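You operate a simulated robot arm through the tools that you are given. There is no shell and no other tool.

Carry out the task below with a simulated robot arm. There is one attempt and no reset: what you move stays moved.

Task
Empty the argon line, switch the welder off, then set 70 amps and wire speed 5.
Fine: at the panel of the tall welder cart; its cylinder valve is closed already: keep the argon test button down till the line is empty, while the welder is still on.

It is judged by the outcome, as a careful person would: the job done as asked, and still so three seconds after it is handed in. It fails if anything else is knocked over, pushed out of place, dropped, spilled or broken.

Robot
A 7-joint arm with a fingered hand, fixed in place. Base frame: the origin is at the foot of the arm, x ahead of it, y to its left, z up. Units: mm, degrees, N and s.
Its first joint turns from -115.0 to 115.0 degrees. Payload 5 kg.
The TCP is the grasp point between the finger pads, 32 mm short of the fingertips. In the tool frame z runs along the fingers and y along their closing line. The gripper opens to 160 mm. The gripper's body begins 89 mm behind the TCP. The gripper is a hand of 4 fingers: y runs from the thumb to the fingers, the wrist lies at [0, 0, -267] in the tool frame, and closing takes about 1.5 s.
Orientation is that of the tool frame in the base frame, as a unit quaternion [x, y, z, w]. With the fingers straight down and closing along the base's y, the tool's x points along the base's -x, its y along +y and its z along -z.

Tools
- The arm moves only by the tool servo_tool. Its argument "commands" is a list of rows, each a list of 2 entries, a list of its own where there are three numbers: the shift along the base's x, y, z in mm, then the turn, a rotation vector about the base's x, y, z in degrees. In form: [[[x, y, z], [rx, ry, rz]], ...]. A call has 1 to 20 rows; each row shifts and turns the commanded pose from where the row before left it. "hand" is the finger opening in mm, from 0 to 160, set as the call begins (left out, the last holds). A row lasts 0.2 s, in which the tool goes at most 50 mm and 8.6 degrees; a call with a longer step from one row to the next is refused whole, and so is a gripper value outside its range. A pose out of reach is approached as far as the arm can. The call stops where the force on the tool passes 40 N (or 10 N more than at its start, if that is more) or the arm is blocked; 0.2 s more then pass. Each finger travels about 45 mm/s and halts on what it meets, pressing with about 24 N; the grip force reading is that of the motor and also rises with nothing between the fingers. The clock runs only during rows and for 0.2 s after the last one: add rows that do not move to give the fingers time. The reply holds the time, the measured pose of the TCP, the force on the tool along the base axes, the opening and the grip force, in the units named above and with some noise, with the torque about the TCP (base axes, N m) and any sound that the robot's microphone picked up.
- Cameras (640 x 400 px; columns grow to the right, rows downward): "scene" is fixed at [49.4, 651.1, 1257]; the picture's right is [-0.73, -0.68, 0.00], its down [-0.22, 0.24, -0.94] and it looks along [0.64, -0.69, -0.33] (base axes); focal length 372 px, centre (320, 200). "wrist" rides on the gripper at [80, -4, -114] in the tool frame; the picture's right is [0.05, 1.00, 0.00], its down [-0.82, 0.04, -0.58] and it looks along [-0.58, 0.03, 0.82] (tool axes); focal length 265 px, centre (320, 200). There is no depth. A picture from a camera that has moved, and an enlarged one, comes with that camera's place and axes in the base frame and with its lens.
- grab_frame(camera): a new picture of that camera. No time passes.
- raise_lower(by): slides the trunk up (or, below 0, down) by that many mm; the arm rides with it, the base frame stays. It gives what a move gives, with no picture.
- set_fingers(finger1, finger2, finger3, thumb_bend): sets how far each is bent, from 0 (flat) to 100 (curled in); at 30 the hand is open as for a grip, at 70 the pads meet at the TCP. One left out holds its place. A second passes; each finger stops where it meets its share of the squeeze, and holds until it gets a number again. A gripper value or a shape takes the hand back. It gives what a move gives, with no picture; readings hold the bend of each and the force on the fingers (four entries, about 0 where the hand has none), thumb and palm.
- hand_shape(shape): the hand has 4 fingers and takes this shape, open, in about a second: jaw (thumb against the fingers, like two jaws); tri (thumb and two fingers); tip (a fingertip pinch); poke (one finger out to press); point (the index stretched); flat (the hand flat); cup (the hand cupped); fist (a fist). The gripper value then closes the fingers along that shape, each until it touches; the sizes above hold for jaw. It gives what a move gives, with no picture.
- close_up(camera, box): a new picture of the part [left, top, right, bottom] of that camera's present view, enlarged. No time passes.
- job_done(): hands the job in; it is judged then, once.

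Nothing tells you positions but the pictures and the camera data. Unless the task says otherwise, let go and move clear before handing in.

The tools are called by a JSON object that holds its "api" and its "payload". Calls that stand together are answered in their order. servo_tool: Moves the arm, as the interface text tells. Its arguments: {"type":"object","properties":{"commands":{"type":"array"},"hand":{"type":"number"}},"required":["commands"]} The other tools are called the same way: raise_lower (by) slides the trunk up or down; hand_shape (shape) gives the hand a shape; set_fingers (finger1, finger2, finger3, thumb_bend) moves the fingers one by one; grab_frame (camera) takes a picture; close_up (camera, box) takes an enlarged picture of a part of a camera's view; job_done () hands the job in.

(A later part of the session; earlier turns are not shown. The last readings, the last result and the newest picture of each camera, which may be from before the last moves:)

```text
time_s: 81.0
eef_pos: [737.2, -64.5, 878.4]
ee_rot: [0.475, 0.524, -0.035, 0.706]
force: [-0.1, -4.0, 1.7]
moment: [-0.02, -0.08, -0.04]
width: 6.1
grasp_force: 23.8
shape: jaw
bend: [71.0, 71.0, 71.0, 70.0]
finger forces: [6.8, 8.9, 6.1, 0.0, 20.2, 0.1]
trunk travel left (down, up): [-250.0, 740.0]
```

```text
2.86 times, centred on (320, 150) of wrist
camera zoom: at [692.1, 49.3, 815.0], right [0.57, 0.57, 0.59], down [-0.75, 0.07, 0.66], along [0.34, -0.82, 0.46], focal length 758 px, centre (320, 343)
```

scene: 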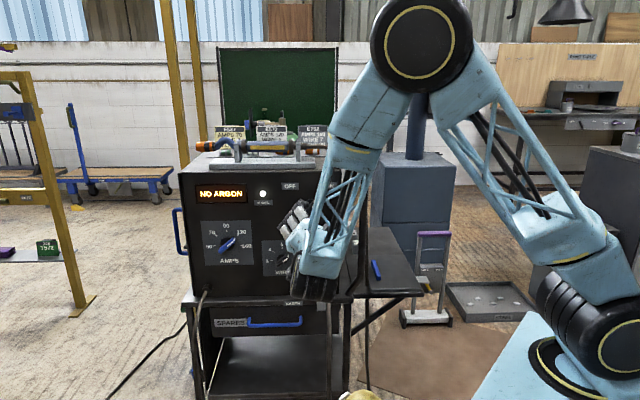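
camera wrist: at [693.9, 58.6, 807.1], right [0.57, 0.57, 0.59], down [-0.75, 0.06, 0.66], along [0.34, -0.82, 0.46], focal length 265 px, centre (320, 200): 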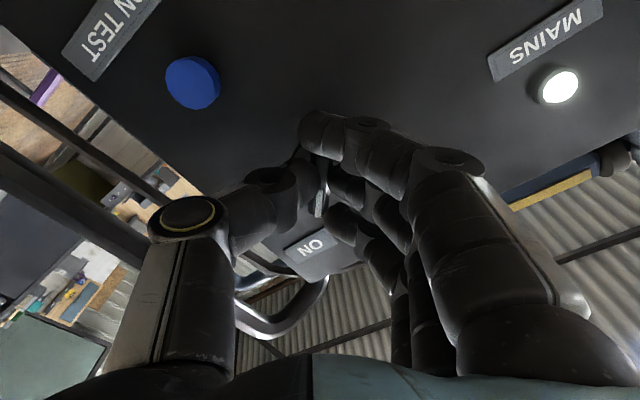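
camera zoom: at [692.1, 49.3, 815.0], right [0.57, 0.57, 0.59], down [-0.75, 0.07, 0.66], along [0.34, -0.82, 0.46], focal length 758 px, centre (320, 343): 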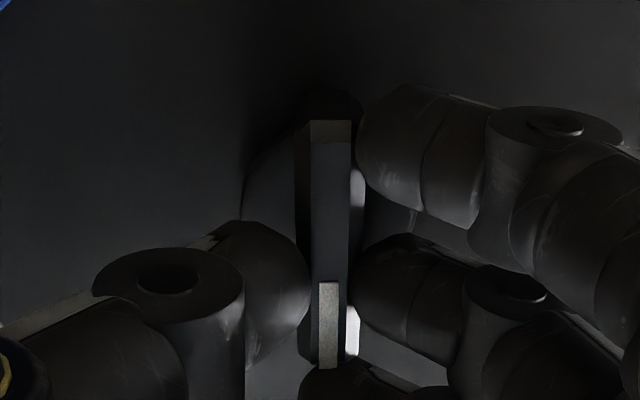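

Balanced grip: all three fingers and the thumb press on the bar with little net force. Now I turn the switch counter-clockwise about its axis, first 24° to check it follows.

{"api": "servo_tool", "payload": {"commands": [[[0.84, 0.84, 0.85], [-5.657, 5.657, 0]], [[0.92, 0.92, 0.68], [-5.657, 5.657, 0]], [[0.98, 0.98, 0.48], [-5.657, 5.657, 0]]]}}

{"api": "grab_frame", "payload": {"camera": "wrist"}}

{"api": "close_up", "payload": {"camera": "scene", "box": [180, 160, 360, 280]}}

```text
time_s: 81.8
eef_pos: [739.8, -62.7, 880.5]
ee_rot: [0.356, 0.611, -0.182, 0.683]
force: [-9.1, -7.3, 0.6]
moment: [-0.05, -0.02, -0.29]
width: 6.0
grasp_force: 24.1
shape: jaw
bend: [71.0, 71.0, 71.0, 70.0]
finger forces: [5.3, 7.7, 5.1, 0.0, 27.8, 0.0]
trunk travel left (down, up): [-250.0, 740.0]
```

```text
taken
camera wrist: at [672.7, 29.8, 803.1], right [0.69, 0.69, 0.21], down [-0.53, 0.29, 0.8], along [0.49, -0.67, 0.56], focal length 265 px, centre (320, 200)
```

wrist: 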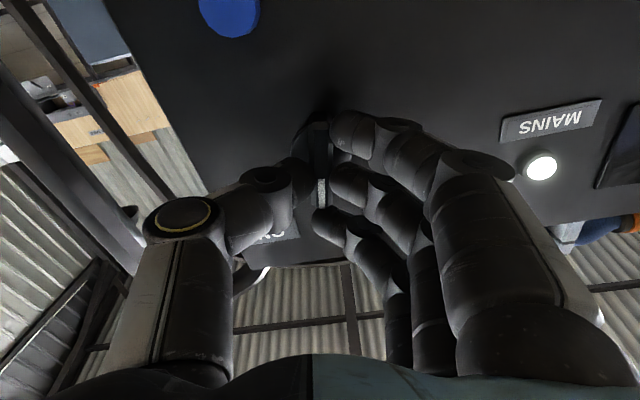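

```text
3.33 times, centred on (270, 220) of scene
camera zoom: at [49.4, 651.1, 1257.0], right [-0.73, -0.68, 0.0], down [-0.22, 0.24, -0.94], along [0.64, -0.69, -0.33], focal length 1240 px, centre (487, 133)
```

zoom: 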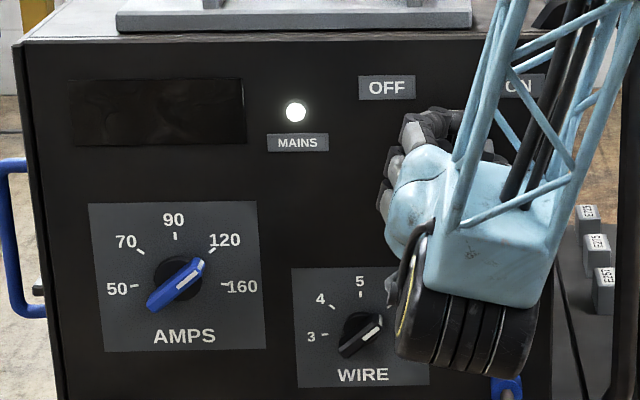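

The display went dark as the switch left ON, and the knob follows the hand smoothly. I continue turning to the OFF position.

{"api": "servo_tool", "payload": {"commands": [[[1.02, 1.02, 0.29], [-5.657, 5.657, 0]], [[1.03, 1.03, 0.09], [-5.657, 5.657, 0]], [[1.03, 1.03, -0.12], [-5.657, 5.657, 0]], [[1.01, 1.01, -0.32], [-5.657, 5.657, 0]], [[0.97, 0.97, -0.51], [-5.657, 5.657, 0]]]}}

{"api": "grab_frame", "payload": {"camera": "wrist"}}

{"api": "grab_frame", "payload": {"camera": "scene"}}

```text
time_s: 83.0
eef_pos: [744.3, -57.4, 881.1]
ee_rot: [0.125, 0.696, -0.404, 0.58]
force: [-18.8, -11.0, 2.7]
moment: [-0.17, 0.03, -0.48]
width: 5.9
grasp_force: 24.0
shape: jaw
bend: [72.0, 71.0, 72.0, 70.0]
finger forces: [2.2, 8.3, 0.6, 0.0, 30.2, 0.0]
trunk travel left (down, up): [-250.0, 740.0]
```

```text
taken
camera wrist: at [638.8, -3.6, 810.8], right [0.63, 0.63, -0.46], down [-0.14, 0.68, 0.72], along [0.77, -0.39, 0.51], focal length 265 px, centre (320, 200)
```

wrist: 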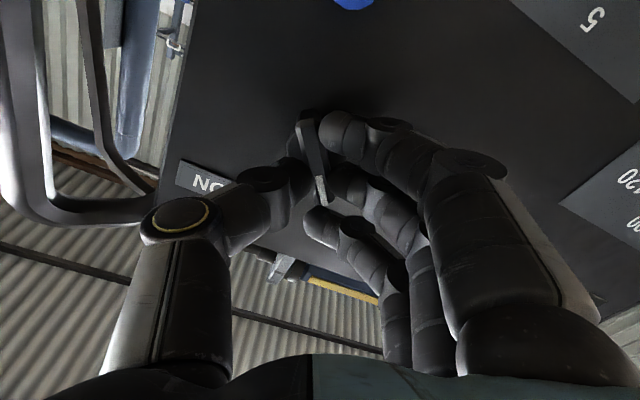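

```text
taken
```

scene: 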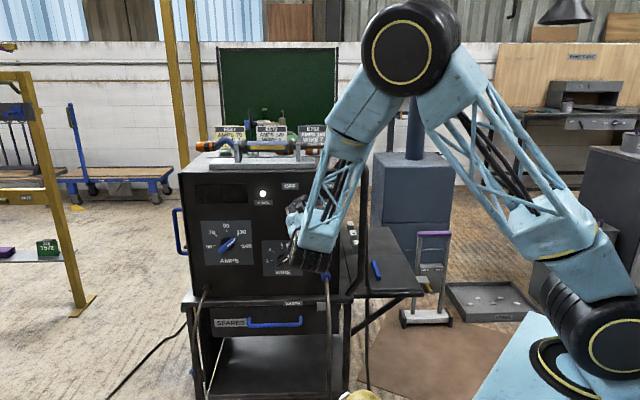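

The MAINS lamp stays lit while the display is dark; the hand is being pushed rightward about 20 N, so my arc is slightly too wide. I continue the turn with a reduced sideways motion.

{"api": "servo_tool", "payload": {"commands": [[[-0.7, -0.7, -0.3], [0, 0, 0]], [[-0.5, -0.5, -0.5], [-5.657, 5.657, 0]], [[-0.3, -0.3, -0.7], [-5.657, 5.657, 0]], [[0, 0, 0], [0, 0, 0]]]}}

{"api": "grab_frame", "payload": {"camera": "wrist"}}

{"api": "close_up", "payload": {"camera": "scene", "box": [180, 160, 360, 280]}}

```text
time_s: 84.0
eef_pos: [742.7, -58.1, 878.2]
ee_rot: [0.026, 0.707, -0.48, 0.519]
force: [-10.2, -3.0, 6.5]
moment: [0.3, -0.38, -0.23]
width: 5.9
grasp_force: 24.0
shape: jaw
bend: [72.0, 71.0, 72.0, 70.0]
finger forces: [9.5, 5.9, 2.1, 0.0, 25.2, 0.0]
trunk travel left (down, up): [-250.0, 740.0]
```

```text
taken
camera wrist: at [625.3, -16.3, 822.2], right [0.51, 0.51, -0.69], down [-0.01, 0.81, 0.59], along [0.86, -0.29, 0.42], focal length 265 px, centre (320, 200)
```

wrist: 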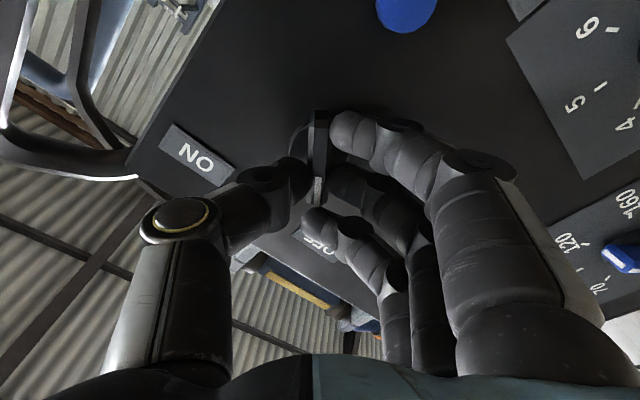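

```text
3.33 times, centred on (270, 220) of scene
camera zoom: at [49.4, 651.1, 1257.0], right [-0.73, -0.68, 0.0], down [-0.22, 0.24, -0.94], along [0.64, -0.69, -0.33], focal length 1240 px, centre (487, 133)
```

zoom: 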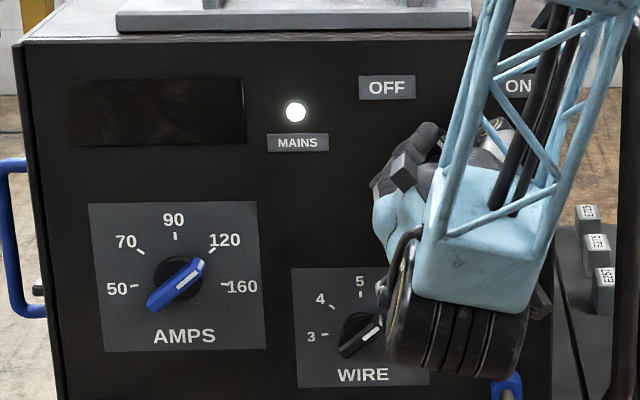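

The bar points at OFF and I feel a resisting torque, consistent with its end stop. I release the switch and back off to check that it stays.

{"api": "servo_tool", "payload": {"commands": [[[0, 0, 0], [0, 0, 0]], [[0, 0, 0], [0, 0, 0]], [[0, 0, 0], [0, 0, 0]], [[0, 0, 0], [0, 0, 0]], [[0, 0, 0], [0, 0, 0]], [[0, 0, 0], [0, 0, 0]], [[0, 0, 0], [0, 0, 0]]], "hand": 70}}

{"api": "servo_tool", "payload": {"commands": [[[-5, 5, 0], [0, 0, 0]], [[-10, 10, 0], [0, 0, 0]], [[-15, 15, 0], [0, 0, 0]], [[-20, 20, 0], [0, 0, 0]], [[-20, 20, 0], [0, 0, 0]], [[0, 0, 0], [0, 0, 0]]]}}

{"api": "grab_frame", "payload": {"camera": "wrist"}}

{"api": "close_up", "payload": {"camera": "scene", "box": [180, 160, 360, 280]}}

```text
time_s: 85.6
eef_pos: [745.0, -58.9, 879.5]
ee_rot: [0.026, 0.707, -0.481, 0.518]
force: [-0.1, 0.5, -0.6]
moment: [-0.02, -0.05, -0.02]
width: 69.4
grasp_force: 0.2
shape: jaw
bend: [73.0, 73.0, 73.0, 70.0]
finger forces: [0.1, 0.1, 0.0, 0.1, 0.0, 0.1]
trunk travel left (down, up): [-250.0, 740.0]
```

```text
time_s: 87.0
eef_pos: [672.7, 11.6, 878.8]
ee_rot: [0.027, 0.706, -0.481, 0.519]
force: [0.7, 0.5, 0.9]
moment: [0.0, 0.0, -0.02]
width: 69.6
grasp_force: 0.0
shape: jaw
bend: [73.0, 73.0, 73.0, 70.0]
finger forces: [0.0, 0.0, 0.1, 0.0, 0.0, 0.1]
trunk travel left (down, up): [-250.0, 740.0]
```

```text
taken
camera wrist: at [555.3, 53.5, 821.8], right [0.51, 0.51, -0.69], down [-0.01, 0.81, 0.59], along [0.86, -0.3, 0.42], focal length 265 px, centre (320, 200)
```

wrist: 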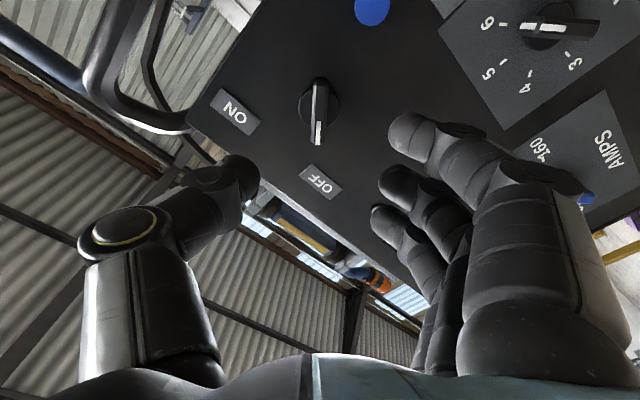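

```text
3.33 times, centred on (270, 220) of scene
camera zoom: at [49.4, 651.1, 1257.0], right [-0.73, -0.68, 0.0], down [-0.22, 0.24, -0.94], along [0.64, -0.69, -0.33], focal length 1240 px, centre (487, 133)
```

zoom: 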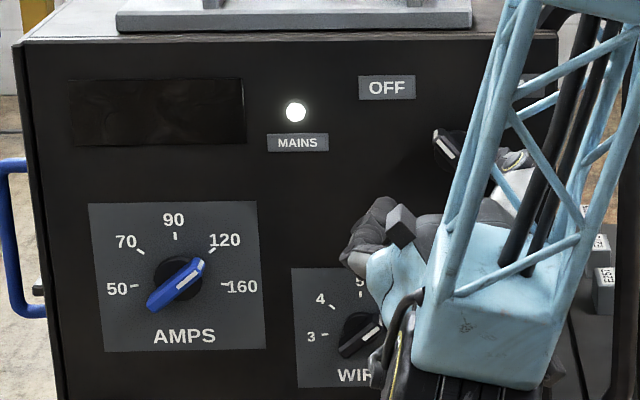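

The switch stays at OFF and the display is dark (the MAINS lamp only shows supply). Next I go to the AMPS knob, rolling the hand back clockwise to match the bar at 120 (+50°).

{"api": "servo_tool", "payload": {"commands": [[[14.8, 14.8, -10.4], [5.339, -5.339, 0]], [[14.8, 14.8, -10.4], [5.339, -5.339, 0]], [[14.8, 14.8, -10.4], [5.339, -5.339, 0]], [[14.8, 14.8, -10.4], [5.339, -5.339, 0]], [[14.8, 14.8, -10.4], [5.339, -5.339, 0]], [[14.8, 14.8, -10.4], [5.339, -5.339, 0]], [[14.8, 14.8, -10.4], [5.339, -5.339, 0]], [[14.8, 14.8, -10.4], [5.339, -5.339, 0]], [[14.8, 14.8, -10.4], [5.339, -5.339, 0]], [[14.8, 14.8, -10.4], [5.339, -5.339, 0]], [[14.8, 14.8, -10.4], [5.339, -5.339, 0]], [[14.8, 14.8, -10.4], [5.339, -5.339, 0]], [[0, 0, 0], [0, 0, 0]]]}}

{"api": "grab_frame", "payload": {"camera": "wrist"}}

{"api": "grab_frame", "payload": {"camera": "scene"}}

```text
time_s: 89.8
eef_pos: [852.2, 188.7, 752.1]
ee_rot: [0.522, 0.478, 0.031, 0.706]
force: [0.4, 0.3, -1.0]
moment: [-0.01, 0.01, 0.0]
width: 69.7
grasp_force: 0.1
shape: jaw
bend: [73.0, 73.0, 73.0, 70.0]
finger forces: [0.1, 0.0, 0.1, 0.1, 0.0, 0.1]
trunk travel left (down, up): [-250.0, 740.0]
```

```text
taken
camera wrist: at [815.1, 311.3, 699.6], right [0.48, 0.48, 0.73], down [-0.83, -0.02, 0.56], along [0.28, -0.88, 0.39], focal length 265 px, centre (320, 200)
```

wrist: 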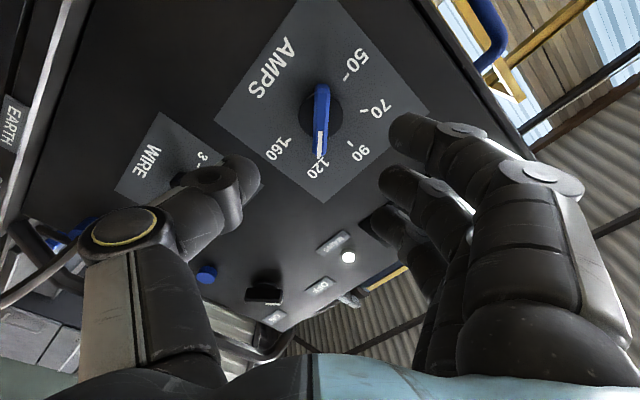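

```text
taken
```

scene: 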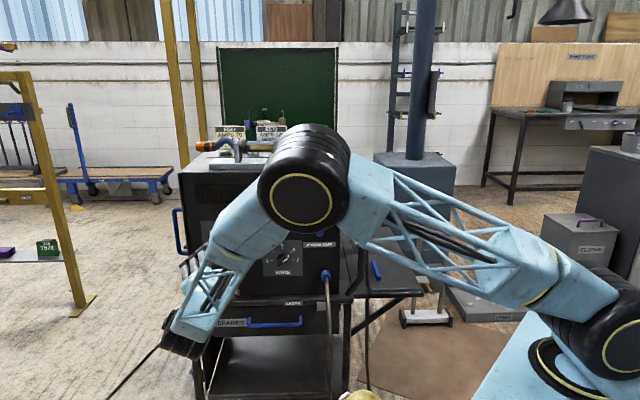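

The hand is in front of the AMPS knob with the bar nearly vertical in the wrist view. I zoom in to measure it.

{"api": "close_up", "payload": {"camera": "wrist", "box": [210, 20, 430, 220]}}

```text
2.00 times, centred on (320, 120) of wrist
camera zoom: at [815.1, 311.3, 699.6], right [0.48, 0.48, 0.73], down [-0.83, -0.02, 0.56], along [0.28, -0.88, 0.39], focal length 531 px, centre (320, 360)
```

zoom: 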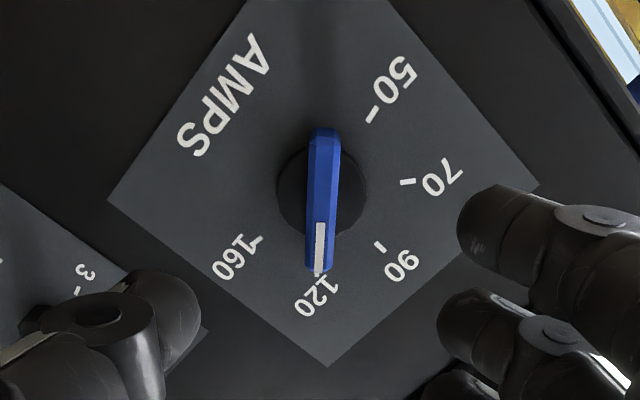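

The bar stands at +50° with its axis about 4 mm off my tool axis. I approach to 35 mm short of the grip depth and re-measure.

{"api": "servo_tool", "payload": {"commands": [[[10.3, -11.25, 0.73], [0, 0, 0]], [[10.3, -11.25, 0.73], [0, 0, 0]], [[10.3, -11.25, 0.73], [0, 0, 0]], [[10.3, -11.25, 0.73], [0, 0, 0]], [[0, 0, 0], [0, 0, 0]]]}}

{"api": "close_up", "payload": {"camera": "wrist", "box": [210, 40, 430, 240]}}

```text
time_s: 91.0
eef_pos: [893.0, 144.0, 757.6]
ee_rot: [0.521, 0.478, 0.031, 0.707]
force: [-0.1, 0.6, 0.4]
moment: [-0.04, -0.01, 0.01]
width: 69.7
grasp_force: 0.2
shape: jaw
bend: [73.0, 73.0, 73.0, 70.0]
finger forces: [0.1, 0.1, 0.1, 0.0, 0.0, 0.0]
trunk travel left (down, up): [-250.0, 740.0]
```

```text
2.00 times, centred on (320, 140) of wrist
camera zoom: at [855.5, 266.2, 702.7], right [0.48, 0.48, 0.73], down [-0.83, -0.01, 0.56], along [0.28, -0.88, 0.39], focal length 531 px, centre (320, 320)
```

zoom: 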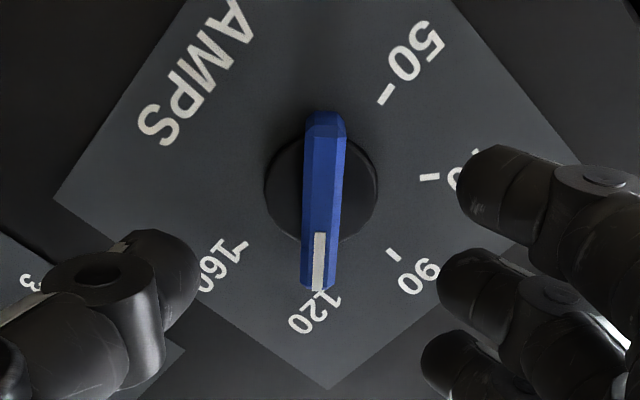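

Alignment is excellent: axis 8 mm along the bar from the tool axis as intended, zero tilt. I advance to grip depth and close.

{"api": "servo_tool", "payload": {"commands": [[[6, -6, 0], [0, 0, 0]], [[6, -6, 0], [0, 0, 0]], [[6, -6, 0], [0, 0, 0]], [[5, -5, 0], [0, 0, 0]], [[3, -3, 0], [0, 0, 0]], [[0, 0, 0], [0, 0, 0]]]}}

{"api": "close_up", "payload": {"camera": "wrist", "box": [220, 80, 420, 220]}}

```text
time_s: 92.4
eef_pos: [918.9, 119.0, 756.5]
ee_rot: [0.521, 0.479, 0.031, 0.706]
force: [-0.1, 0.4, 0.1]
moment: [-0.01, -0.01, 0.01]
width: 69.5
grasp_force: 0.1
shape: jaw
bend: [73.0, 73.0, 73.0, 70.0]
finger forces: [0.2, 0.1, 0.0, 0.0, 0.0, 0.0]
trunk travel left (down, up): [-250.0, 740.0]
```

```text
2.86 times, centred on (320, 150) of wrist
camera zoom: at [881.6, 240.7, 702.7], right [0.48, 0.48, 0.73], down [-0.83, -0.01, 0.56], along [0.28, -0.88, 0.39], focal length 758 px, centre (320, 343)
```

zoom: 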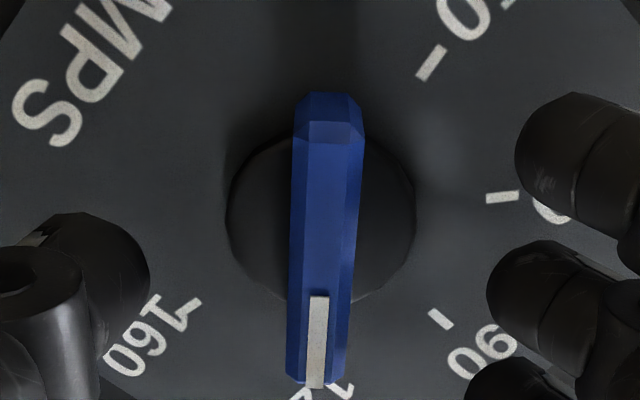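

The blue bar is centered between the jaws. Closing now.

{"api": "servo_tool", "payload": {"commands": [[[0, 0, 0], [0, 0, 0]], [[0, 0, 0], [0, 0, 0]], [[0, 0, 0], [0, 0, 0]], [[0, 0, 0], [0, 0, 0]], [[0, 0, 0], [0, 0, 0]], [[0, 0, 0], [0, 0, 0]], [[0, 0, 0], [0, 0, 0]], [[0, 0, 0], [0, 0, 0]], [[0, 0, 0], [0, 0, 0]]], "hand": 0}}

{"api": "close_up", "payload": {"camera": "wrist", "box": [220, 80, 420, 220]}}

```text
time_s: 94.4
eef_pos: [918.4, 118.3, 756.5]
ee_rot: [0.521, 0.479, 0.03, 0.706]
force: [3.7, 0.0, 1.2]
moment: [-0.01, -0.04, 0.0]
width: 8.6
grasp_force: 23.9
shape: jaw
bend: [71.0, 71.0, 71.0, 70.0]
finger forces: [7.3, 7.3, 7.3, 0.0, 18.9, 0.0]
trunk travel left (down, up): [-250.0, 740.0]
```

```text
2.86 times, centred on (320, 150) of wrist
camera zoom: at [881.6, 240.6, 702.7], right [0.48, 0.48, 0.73], down [-0.83, -0.01, 0.56], along [0.28, -0.88, 0.39], focal length 758 px, centre (320, 343)
```

zoom: 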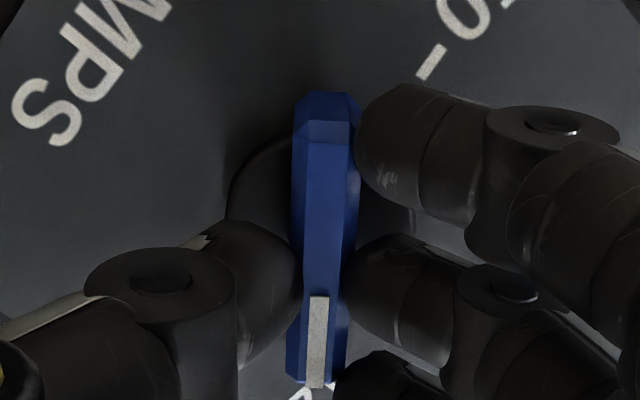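

A firm, even grip. I turn the AMPS knob counter-clockwise, the first 32°, and check forces.

{"api": "servo_tool", "payload": {"commands": [[[0.52, 0.52, 0.75], [-5.657, 5.657, 0]], [[0.59, 0.59, 0.65], [-5.657, 5.657, 0]], [[0.64, 0.64, 0.52], [-5.657, 5.657, 0]], [[0.69, 0.69, 0.39], [-5.657, 5.657, 0]], [[0, 0, 0], [0, 0, 0]]]}}

{"api": "close_up", "payload": {"camera": "wrist", "box": [200, 40, 440, 220]}}

```text
time_s: 95.6
eef_pos: [921.0, 120.8, 757.1]
ee_rot: [0.369, 0.604, -0.166, 0.687]
force: [-7.2, -5.4, -9.9]
moment: [0.16, 0.15, -0.28]
width: 8.5
grasp_force: 23.6
shape: jaw
bend: [71.0, 71.0, 71.0, 70.0]
finger forces: [5.1, 5.2, 5.3, 0.0, 29.3, 0.0]
trunk travel left (down, up): [-250.0, 740.0]
```

```text
2.22 times, centred on (320, 130) of wrist
camera zoom: at [856.4, 215.5, 681.5], right [0.68, 0.68, 0.26], down [-0.55, 0.26, 0.79], along [0.47, -0.68, 0.56], focal length 590 px, centre (320, 356)
```

zoom: 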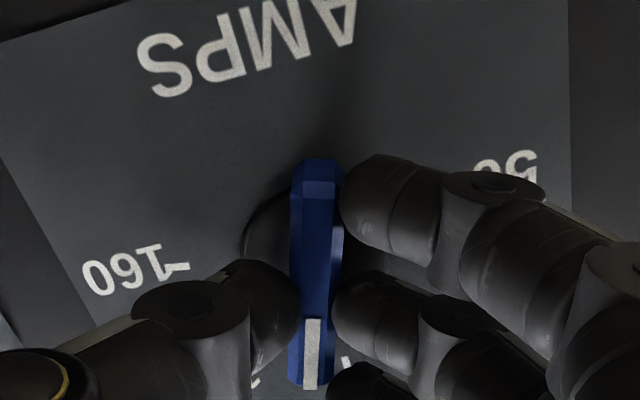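

The knob turns with the hand. Forces are moderate; I ease the path slightly downward and continue.

{"api": "servo_tool", "payload": {"commands": [[[0.5, 0.5, -0.1], [-5.657, 5.657, 0]], [[0.55, 0.55, -0.15], [-5.657, 5.657, 0]], [[0.6, 0.6, -0.25], [-5.657, 5.657, 0]], [[0.6, 0.6, -0.3], [-5.657, 5.657, 0]], [[0, 0, 0], [0, 0, 0]]]}}

{"api": "close_up", "payload": {"camera": "wrist", "box": [200, 40, 440, 220]}}

```text
time_s: 96.8
eef_pos: [922.9, 122.8, 757.2]
ee_rot: [0.187, 0.682, -0.348, 0.615]
force: [-21.5, -10.3, -13.9]
moment: [0.23, 0.14, -0.63]
width: 8.9
grasp_force: 23.9
shape: jaw
bend: [71.0, 71.0, 71.0, 70.0]
finger forces: [3.5, 4.4, 4.7, 0.0, 33.5, 0.1]
trunk travel left (down, up): [-250.0, 740.0]
```

```text
2.22 times, centred on (320, 130) of wrist
camera zoom: at [827.3, 186.6, 681.9], right [0.68, 0.68, -0.29], down [-0.24, 0.58, 0.78], along [0.7, -0.46, 0.55], focal length 590 px, centre (320, 356)
```

zoom: 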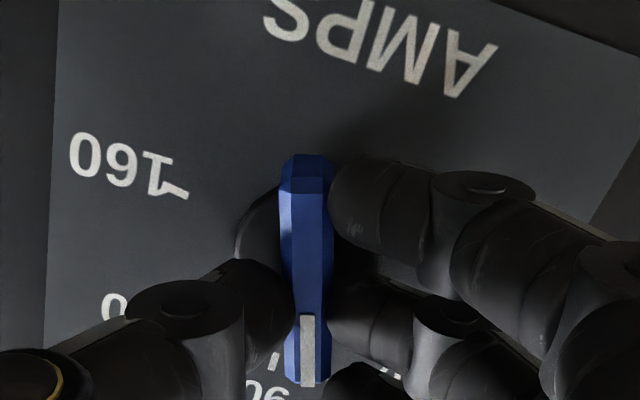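

The sideways load is building, so my turning center is slightly off. I relax the position to the right and down, then continue the turn.

{"api": "servo_tool", "payload": {"commands": [[[-1.6, -1.6, -1.2], [0, 0, 0]], [[0.4, 0.4, -0.4], [-5.657, 5.657, 0]], [[0.4, 0.4, -0.5], [-5.657, 5.657, 0]], [[0, 0, 0], [0, 0, 0]]]}}

{"api": "close_up", "payload": {"camera": "wrist", "box": [200, 40, 440, 220]}}

```text
time_s: 97.8
eef_pos: [923.7, 122.4, 756.6]
ee_rot: [0.091, 0.701, -0.431, 0.56]
force: [-11.3, -4.6, -7.7]
moment: [0.09, 0.06, -0.31]
width: 8.8
grasp_force: 24.4
shape: jaw
bend: [71.0, 71.0, 71.0, 70.0]
finger forces: [5.4, 6.3, 6.6, 0.0, 25.4, 0.0]
trunk travel left (down, up): [-250.0, 740.0]
```

```text
2.22 times, centred on (320, 130) of wrist
camera zoom: at [812.8, 172.0, 690.3], right [0.59, 0.59, -0.55], down [-0.09, 0.72, 0.68], along [0.8, -0.35, 0.48], focal length 590 px, centre (320, 356)
```

zoom: 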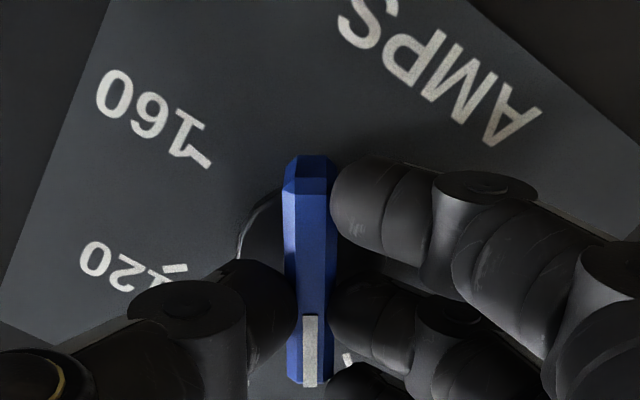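

Forces relaxed and the knob follows. I turn the remaining 20°.

{"api": "servo_tool", "payload": {"commands": [[[0.2, 0.2, -0.7], [-5.657, 5.657, 0]], [[0.1, 0.1, -0.8], [-5.657, 5.657, 0]], [[0.05, 0.05, -0.5], [-2.828, 2.828, 0]], [[0, 0, 0], [0, 0, 0]]]}}

{"api": "grab_frame", "payload": {"camera": "wrist"}}

{"api": "close_up", "payload": {"camera": "wrist", "box": [200, 40, 440, 220]}}

```text
time_s: 98.8
eef_pos: [923.0, 123.5, 755.0]
ee_rot: [-0.031, 0.706, -0.522, 0.477]
force: [-9.6, -4.6, 1.0]
moment: [-0.01, -0.02, -0.28]
width: 8.7
grasp_force: 24.1
shape: jaw
bend: [71.0, 71.0, 71.0, 70.0]
finger forces: [5.2, 6.0, 6.2, 0.1, 25.6, 0.1]
trunk travel left (down, up): [-250.0, 740.0]
```

```text
taken
camera wrist: at [798.4, 157.8, 707.8], right [0.43, 0.42, -0.8], down [0.05, 0.87, 0.49], along [0.9, -0.25, 0.35], focal length 265 px, centre (320, 200)
```

wrist: 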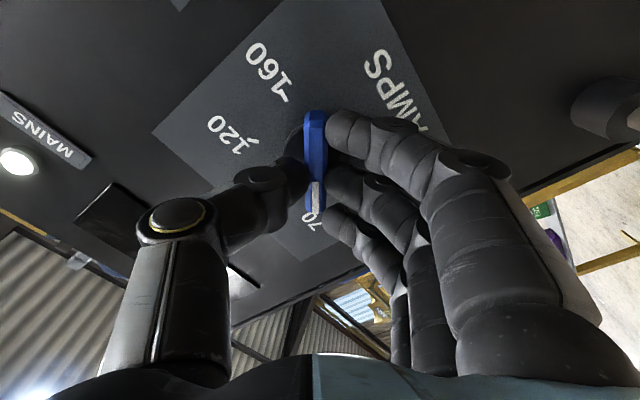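

```text
2.22 times, centred on (320, 130) of wrist
camera zoom: at [798.4, 157.8, 707.8], right [0.43, 0.42, -0.8], down [0.05, 0.87, 0.49], along [0.9, -0.25, 0.35], focal length 590 px, centre (320, 356)
```

zoom: 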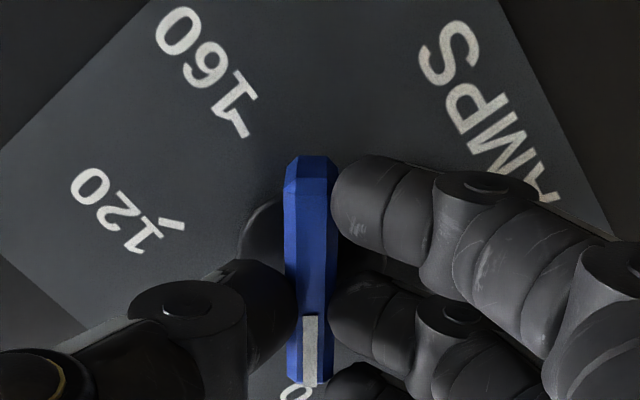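

The pointer now faces the 70 mark. I add a final 1.5°, then open the hand and back off to check.

{"api": "servo_tool", "payload": {"commands": [[[-0.4, -0.4, 0], [-1.06, 1.06, 0]], [[0, 0, 0], [0, 0, 0]]]}}

{"api": "servo_tool", "payload": {"commands": [[[0, 0, 0], [0, 0, 0]], [[0, 0, 0], [0, 0, 0]], [[0, 0, 0], [0, 0, 0]], [[0, 0, 0], [0, 0, 0]], [[0, 0, 0], [0, 0, 0]], [[0, 0, 0], [0, 0, 0]], [[0, 0, 0], [0, 0, 0]], [[-5, 5, 0], [0, 0, 0]], [[-10, 10, 0], [0, 0, 0]], [[-10, 10, 0], [0, 0, 0]], [[0, 0, 0], [0, 0, 0]]], "hand": 70}}

{"api": "close_up", "payload": {"camera": "wrist", "box": [200, 40, 440, 240]}}

```text
time_s: 99.4
eef_pos: [922.6, 122.1, 755.1]
ee_rot: [-0.04, 0.706, -0.528, 0.47]
force: [-7.8, -2.7, 2.0]
moment: [-0.05, -0.09, -0.16]
width: 8.7
grasp_force: 24.5
shape: jaw
bend: [71.0, 71.0, 71.0, 70.0]
finger forces: [5.6, 6.3, 6.6, 0.0, 24.8, 0.1]
trunk travel left (down, up): [-250.0, 740.0]
```

```text
time_s: 101.8
eef_pos: [897.8, 147.8, 753.4]
ee_rot: [-0.04, 0.706, -0.529, 0.47]
force: [0.1, -0.5, 0.0]
moment: [0.02, 0.05, 0.0]
width: 69.5
grasp_force: 0.1
shape: jaw
bend: [73.0, 73.0, 73.0, 70.0]
finger forces: [0.1, 0.0, 0.0, 0.2, 0.1, 0.0]
trunk travel left (down, up): [-250.0, 740.0]
```

```text
2.00 times, centred on (320, 140) of wrist
camera zoom: at [772.1, 181.8, 708.8], right [0.41, 0.41, -0.81], down [0.06, 0.88, 0.47], along [0.91, -0.25, 0.33], focal length 531 px, centre (320, 320)
```

zoom: 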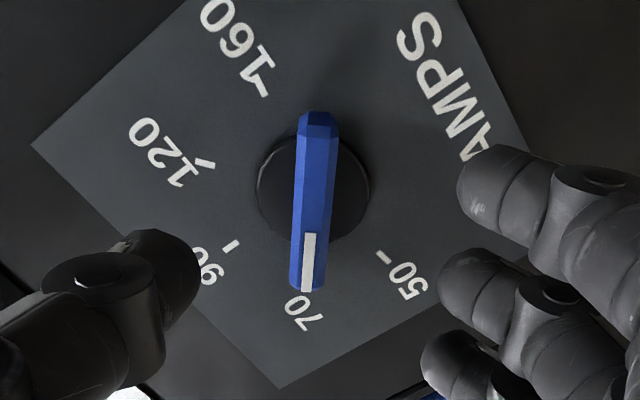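

The bar points at 70 (measured −50°). I'll retract and move over to the WIRE knob, rolling clockwise again to match its bar at 6 (+50°), and check AMPS in the scene view on the way.

{"api": "servo_tool", "payload": {"commands": [[[-14, 14, 0], [0, 0, 0]], [[-15, 15, 0], [0, 0, 0]], [[-15, 15, 0], [0, 0, 0]], [[0, 0, 0], [0, 0, 0]]]}}

{"api": "close_up", "payload": {"camera": "wrist", "box": [210, 20, 430, 220]}}

{"api": "servo_tool", "payload": {"commands": [[[-9.16, -9.16, -4], [5.515, -5.515, 0]], [[-9.16, -9.16, -4], [5.515, -5.515, 0]], [[-9.16, -9.16, -4], [5.515, -5.515, 0]], [[-9.16, -9.16, -4], [5.515, -5.515, 0]], [[-9.16, -9.16, -4], [5.515, -5.515, 0]], [[-9.16, -9.16, -4], [5.515, -5.515, 0]], [[-9.16, -9.16, -4], [5.515, -5.515, 0]], [[-9.16, -9.16, -4], [5.515, -5.515, 0]], [[-9.16, -9.16, -4], [5.515, -5.515, 0]], [[-9.16, -9.16, -4], [5.515, -5.515, 0]], [[-9.16, -9.16, -4], [5.515, -5.515, 0]], [[-9.16, -9.16, -4], [5.515, -5.515, 0]], [[-9.16, -9.16, -4], [5.515, -5.515, 0]], [[0, 0, 0], [0, 0, 0]]]}}

{"api": "grab_frame", "payload": {"camera": "wrist"}}

{"api": "grab_frame", "payload": {"camera": "scene"}}

```text
time_s: 102.8
eef_pos: [853.6, 192.1, 755.0]
ee_rot: [-0.04, 0.706, -0.528, 0.47]
force: [-0.3, 0.3, 0.2]
moment: [0.02, 0.02, -0.01]
width: 69.7
grasp_force: 0.0
shape: jaw
bend: [73.0, 73.0, 73.0, 70.0]
finger forces: [0.0, 0.0, 0.1, 0.1, 0.0, 0.0]
trunk travel left (down, up): [-250.0, 740.0]
```

```text
2.00 times, centred on (320, 120) of wrist
camera zoom: at [728.2, 226.0, 709.0], right [0.41, 0.41, -0.81], down [0.06, 0.88, 0.47], along [0.91, -0.25, 0.33], focal length 531 px, centre (320, 360)
```

zoom: 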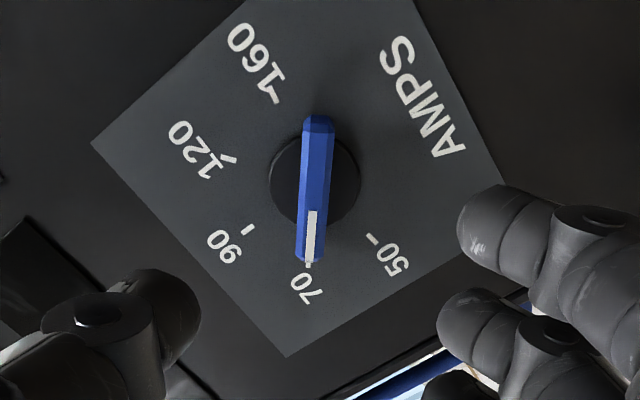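

```text
time_s: 105.8
eef_pos: [734.8, 70.3, 700.7]
ee_rot: [0.52, 0.479, 0.03, 0.707]
force: [-0.2, -0.5, 0.0]
moment: [0.0, 0.0, -0.01]
width: 69.7
grasp_force: 0.0
shape: jaw
bend: [73.0, 73.0, 73.0, 70.0]
finger forces: [0.0, 0.1, 0.0, 0.0, 0.0, 0.0]
trunk travel left (down, up): [-250.0, 740.0]
```

```text
taken
camera wrist: at [696.7, 193.4, 648.1], right [0.48, 0.48, 0.73], down [-0.83, -0.01, 0.56], along [0.28, -0.87, 0.39], focal length 265 px, centre (320, 200)
```

wrist: 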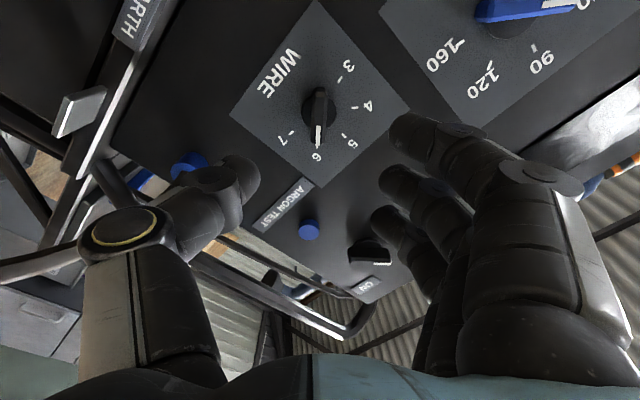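

```text
taken
```

scene: 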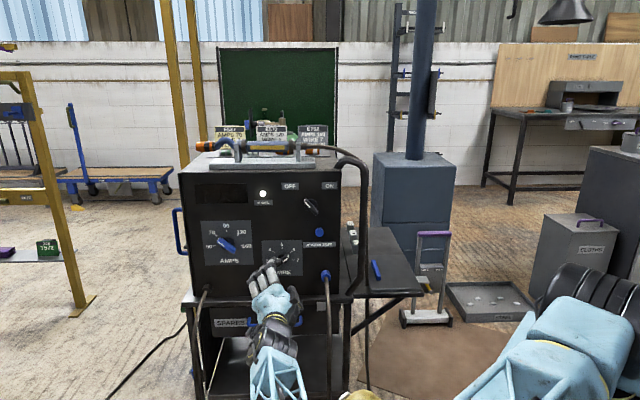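

The elbow has swung low, giving a clear scene view of the panel. I zoom in on AMPS, the switch and the WIRE knob.

{"api": "close_up", "payload": {"camera": "scene", "box": [195, 215, 265, 270]}}

{"api": "close_up", "payload": {"camera": "scene", "box": [180, 165, 360, 285]}}

{"api": "close_up", "payload": {"camera": "wrist", "box": [210, 20, 430, 220]}}

{"api": "close_up", "payload": {"camera": "scene", "box": [200, 250, 420, 400]}}

```text
7.27 times, centred on (230, 242) of scene
camera zoom: at [49.4, 651.1, 1257.0], right [-0.73, -0.68, 0.0], down [-0.22, 0.24, -0.94], along [0.64, -0.69, -0.33], focal length 2704 px, centre (974, -109)
```

zoom: 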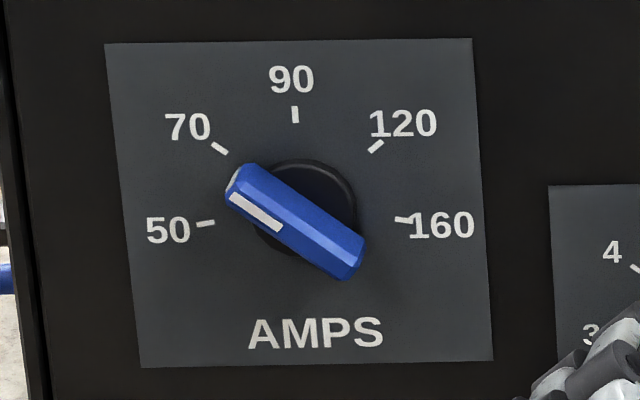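

```text
3.33 times, centred on (270, 225) of scene
camera zoom: at [49.4, 651.1, 1257.0], right [-0.73, -0.68, 0.0], down [-0.22, 0.24, -0.94], along [0.64, -0.69, -0.33], focal length 1240 px, centre (487, 117)
```

zoom: 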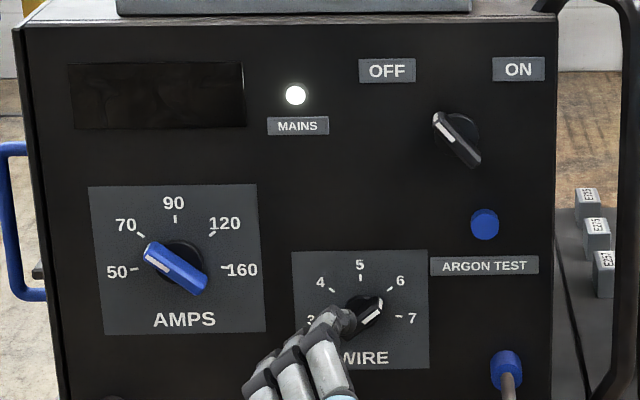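

```text
2.00 times, centred on (320, 120) of wrist
camera zoom: at [696.7, 193.4, 648.1], right [0.48, 0.48, 0.73], down [-0.83, -0.01, 0.56], along [0.28, -0.87, 0.39], focal length 531 px, centre (320, 360)
```

zoom: 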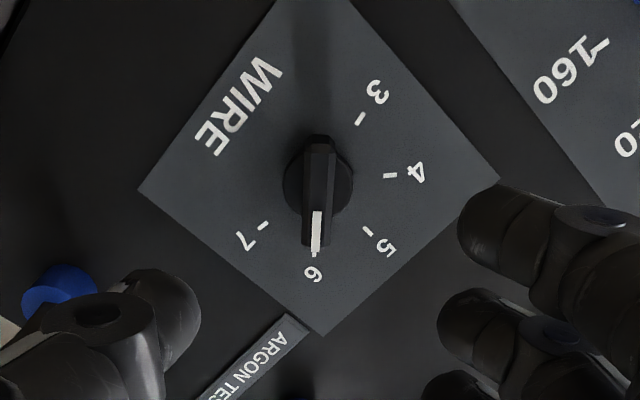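

```text
2.67 times, centred on (310, 325) of scene
camera zoom: at [49.4, 651.1, 1257.0], right [-0.73, -0.68, 0.0], down [-0.22, 0.24, -0.94], along [0.64, -0.69, -0.33], focal length 992 px, centre (347, -133)
```

zoom: 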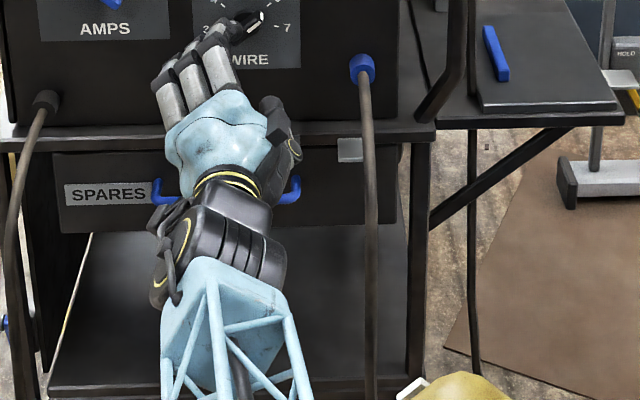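

AMPS reads 70 and the switch is at OFF with the display dark. The WIRE knob's bar is aligned with the hand (+50° at 6); I approach it.

{"api": "servo_tool", "payload": {"commands": [[[10.4, -10.8, -0.15], [0, 0, 0]], [[10.4, -10.8, -0.15], [0, 0, 0]], [[10.4, -10.8, -0.15], [0, 0, 0]], [[10.4, -10.8, -0.15], [0, 0, 0]], [[0, 0, 0], [0, 0, 0]]]}}

{"api": "close_up", "payload": {"camera": "wrist", "box": [210, 40, 430, 240]}}

{"api": "grab_frame", "payload": {"camera": "scene"}}

```text
time_s: 107.2
eef_pos: [776.8, 54.7, 710.1]
ee_rot: [0.529, 0.483, 0.051, 0.696]
force: [-1.0, 0.7, -0.1]
moment: [0.02, -0.03, 0.0]
width: 69.7
grasp_force: 0.0
shape: jaw
bend: [73.0, 73.0, 73.0, 70.0]
finger forces: [0.1, 0.0, 0.0, 0.1, 0.0, 0.0]
trunk travel left (down, up): [-250.0, 740.0]
stopped in row 5: the arm was blocked; the commanded pose is now the measured one
```

```text
2.00 times, centred on (320, 140) of wrist
camera zoom: at [736.2, 176.8, 660.4], right [0.47, 0.46, 0.75], down [-0.83, -0.06, 0.55], along [0.3, -0.88, 0.36], focal length 531 px, centre (320, 320)
```

zoom: 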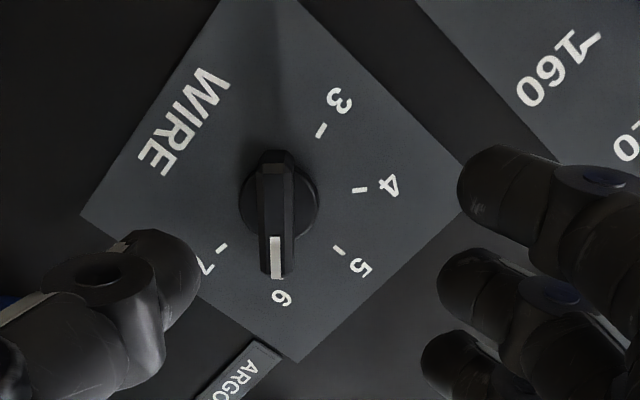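

```text
taken
```

scene: 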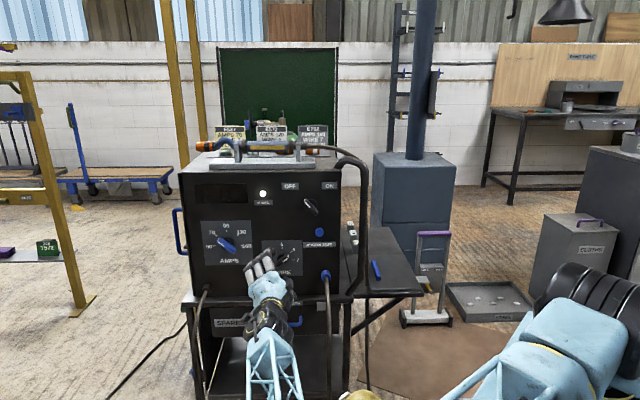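

The arm got blocked on the way in (its elbow has swung low, a poor posture), with no force on the hand. I retreat the way I came, restoring the orientation, and will re-pose the arm.

{"api": "servo_tool", "payload": {"commands": [[[-10.5, 3.9, -2.3], [-0.6, 0.1, -0.4]], [[-10.5, 3.9, -2.3], [-0.6, 0.1, -0.4]], [[-10.5, 3.9, -2.3], [-0.6, 0.1, -0.4]], [[-10.5, 3.9, -2.3], [-0.7, 0, -0.3]], [[0, 0, 0], [0, 0, 0]]]}}

{"api": "grab_frame", "payload": {"camera": "scene"}}

{"api": "close_up", "payload": {"camera": "scene", "box": [240, 280, 480, 400]}}

```text
time_s: 108.4
eef_pos: [735.8, 64.1, 703.5]
ee_rot: [0.531, 0.473, 0.031, 0.703]
force: [1.1, -0.1, 0.6]
moment: [0.01, 0.01, -0.03]
width: 70.0
grasp_force: 0.1
shape: jaw
bend: [73.0, 73.0, 73.0, 70.0]
finger forces: [0.0, 0.1, 0.1, 0.0, 0.0, 0.0]
trunk travel left (down, up): [-250.0, 740.0]
```

```text
taken
```

scene: 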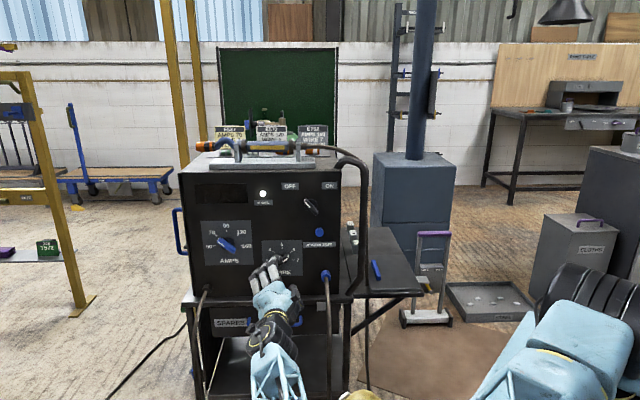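

```text
2.67 times, centred on (360, 340) of scene
camera zoom: at [49.4, 651.1, 1257.0], right [-0.73, -0.68, 0.0], down [-0.22, 0.24, -0.94], along [0.64, -0.69, -0.33], focal length 992 px, centre (213, -173)
```

zoom: 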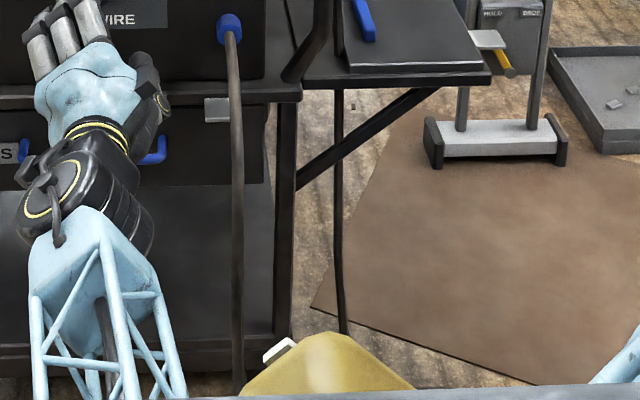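

The yellow object in the foreground is untouched. To get the elbow back up, I retrace the earlier path toward the AMPS knob while rolling back.

{"api": "servo_tool", "payload": {"commands": [[[9.16, 9.5, 4], [-5.515, 5.515, 0]], [[9.16, 9.5, 4], [-5.515, 5.515, 0]], [[9.16, 9.5, 4], [-5.515, 5.515, 0]], [[9.16, 9.5, 4], [-5.515, 5.515, 0]], [[9.16, 9.5, 4], [-5.515, 5.515, 0]], [[9.16, 9.5, 4], [-5.515, 5.515, 0]], [[0, 0, 0], [0, 0, 0]]]}}

{"api": "grab_frame", "payload": {"camera": "scene"}}

```text
time_s: 110.0
eef_pos: [788.0, 123.6, 722.2]
ee_rot: [0.285, 0.646, -0.255, 0.661]
force: [-0.8, -0.2, 0.3]
moment: [-0.01, -0.03, -0.03]
width: 69.7
grasp_force: 0.2
shape: jaw
bend: [73.0, 73.0, 73.0, 70.0]
finger forces: [0.0, 0.0, 0.0, 0.0, 0.1, 0.0]
trunk travel left (down, up): [-250.0, 740.0]
```

```text
taken
```

scene: 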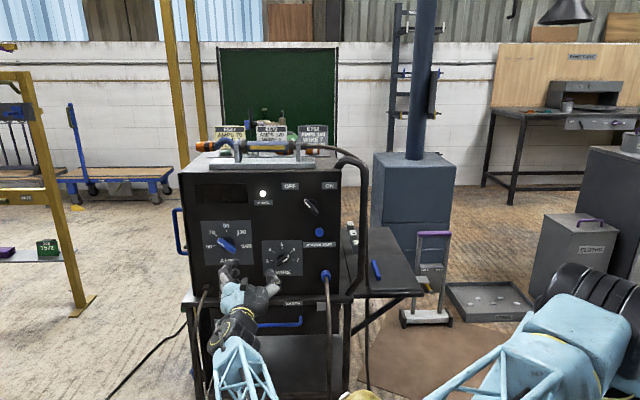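

The elbow is still low. I'll move the hand up and away from the panel into free space, and roll negative to encourage the elbow to swing back up, watching the scene camera.

{"api": "servo_tool", "payload": {"commands": [[[-8, 8, 20], [-4.95, 4.95, 0]], [[-8, 8, 20], [-4.95, 4.95, 0]], [[-8, 8, 20], [-4.95, 4.95, 0]], [[-8, 8, 20], [-4.95, 4.95, 0]], [[-8, 8, 20], [-4.95, 4.95, 0]], [[-8, 8, 20], [-4.95, 4.95, 0]], [[0, 0, 0], [0, 0, 0]]]}}

{"api": "grab_frame", "payload": {"camera": "scene"}}

```text
time_s: 111.6
eef_pos: [740.7, 173.9, 842.5]
ee_rot: [0.034, 0.705, -0.474, 0.525]
force: [0.8, 0.0, 0.6]
moment: [0.0, -0.01, -0.02]
width: 69.4
grasp_force: 0.0
shape: jaw
bend: [73.0, 73.0, 73.0, 70.0]
finger forces: [0.0, 0.0, 0.0, 0.0, 0.0, 0.0]
trunk travel left (down, up): [-250.0, 740.0]
```

```text
taken
```

scene: 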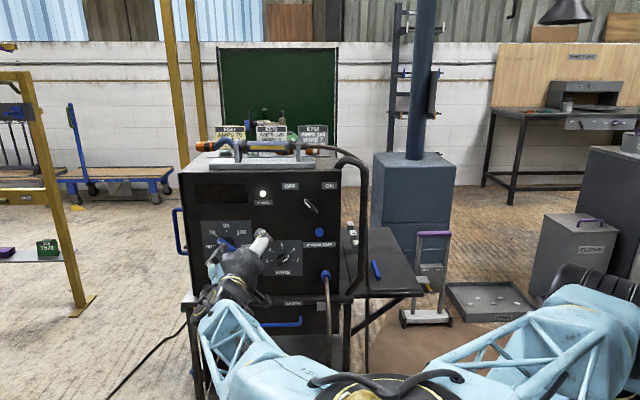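

The elbow is swinging up on the left side as hoped. I continue rolling negative a bit further.

{"api": "servo_tool", "payload": {"commands": [[[0, 0, 5], [-4.95, 4.95, 0]], [[0, 0, 5], [-4.95, 4.95, 0]], [[0, 0, 5], [-4.95, 4.95, 0]], [[0, 0, 5], [-4.95, 4.95, 0]], [[0, 0, 5], [-4.95, 4.95, 0]], [[0, 0, 0], [0, 0, 0]]]}}

{"api": "grab_frame", "payload": {"camera": "scene"}}

```text
time_s: 113.0
eef_pos: [740.9, 171.5, 867.6]
ee_rot: [-0.18, 0.683, -0.609, 0.359]
force: [-0.2, 0.0, -0.4]
moment: [0.0, 0.0, -0.01]
width: 69.6
grasp_force: 0.1
shape: jaw
bend: [73.0, 73.0, 73.0, 70.0]
finger forces: [0.0, 0.0, 0.1, 0.1, 0.1, 0.0]
trunk travel left (down, up): [-250.0, 740.0]
```

```text
taken
```

scene: 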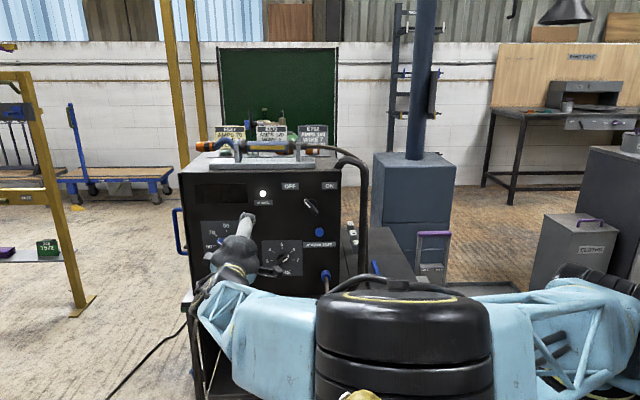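

The elbow is well up now. A yellow object in the foreground seems close to it, so I zoom in to check for any contact.

{"api": "close_up", "payload": {"camera": "scene", "box": [300, 330, 440, 400]}}

{"api": "grab_frame", "payload": {"camera": "wrist"}}

```text
4.57 times, centred on (370, 365) of scene
camera zoom: at [49.4, 651.1, 1257.0], right [-0.73, -0.68, 0.0], down [-0.22, 0.24, -0.94], along [0.64, -0.69, -0.33], focal length 1700 px, centre (91, -554)
```

zoom: 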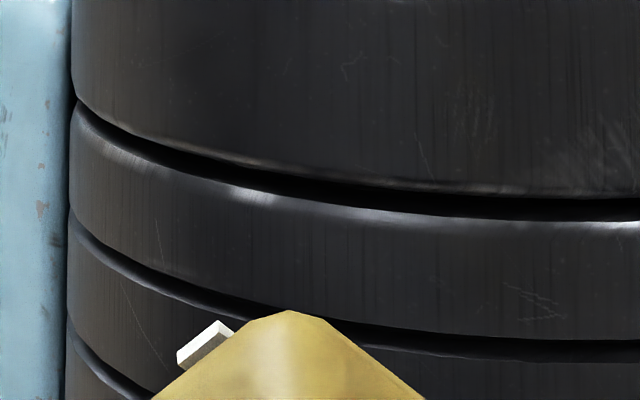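

```text
taken
camera wrist: at [607.2, 196.8, 851.4], right [0.16, 0.16, -0.98], down [0.15, 0.97, 0.18], along [0.98, -0.18, 0.13], focal length 265 px, centre (320, 200)
```

wrist: 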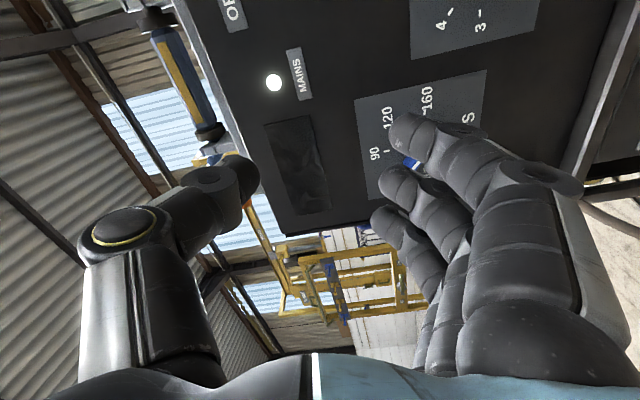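

The yellow object hasn't moved and isn't touched. Since +50° roll leads to a bad elbow posture at the WIRE knob, I'll try the equivalent flipped grip (roll −130°); I keep rolling negative in free space and watch the elbow.

{"api": "servo_tool", "payload": {"commands": [[[0, 0, 0], [-4.95, 4.95, 0]], [[0, 0, 0], [-4.95, 4.95, 0]], [[0, 0, 0], [-4.95, 4.95, 0]], [[0, 0, 0], [-4.95, 4.95, 0]], [[0, 0, 0], [0, 0, 0]]]}}

{"api": "grab_frame", "payload": {"camera": "scene"}}

```text
time_s: 114.2
eef_pos: [741.5, 171.8, 868.8]
ee_rot: [0.34, -0.621, 0.677, -0.201]
force: [0.3, 0.0, 0.4]
moment: [-0.01, -0.05, -0.04]
width: 69.4
grasp_force: 0.1
shape: jaw
bend: [73.0, 73.0, 73.0, 70.0]
finger forces: [0.0, 0.0, 0.0, 0.0, 0.1, 0.0]
trunk travel left (down, up): [-250.0, 740.0]
```

```text
taken
```

scene: 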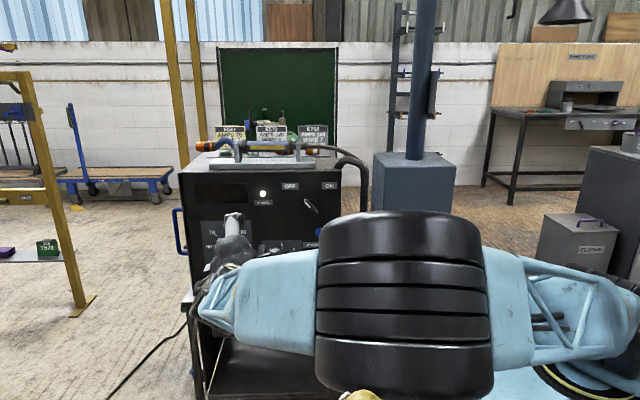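

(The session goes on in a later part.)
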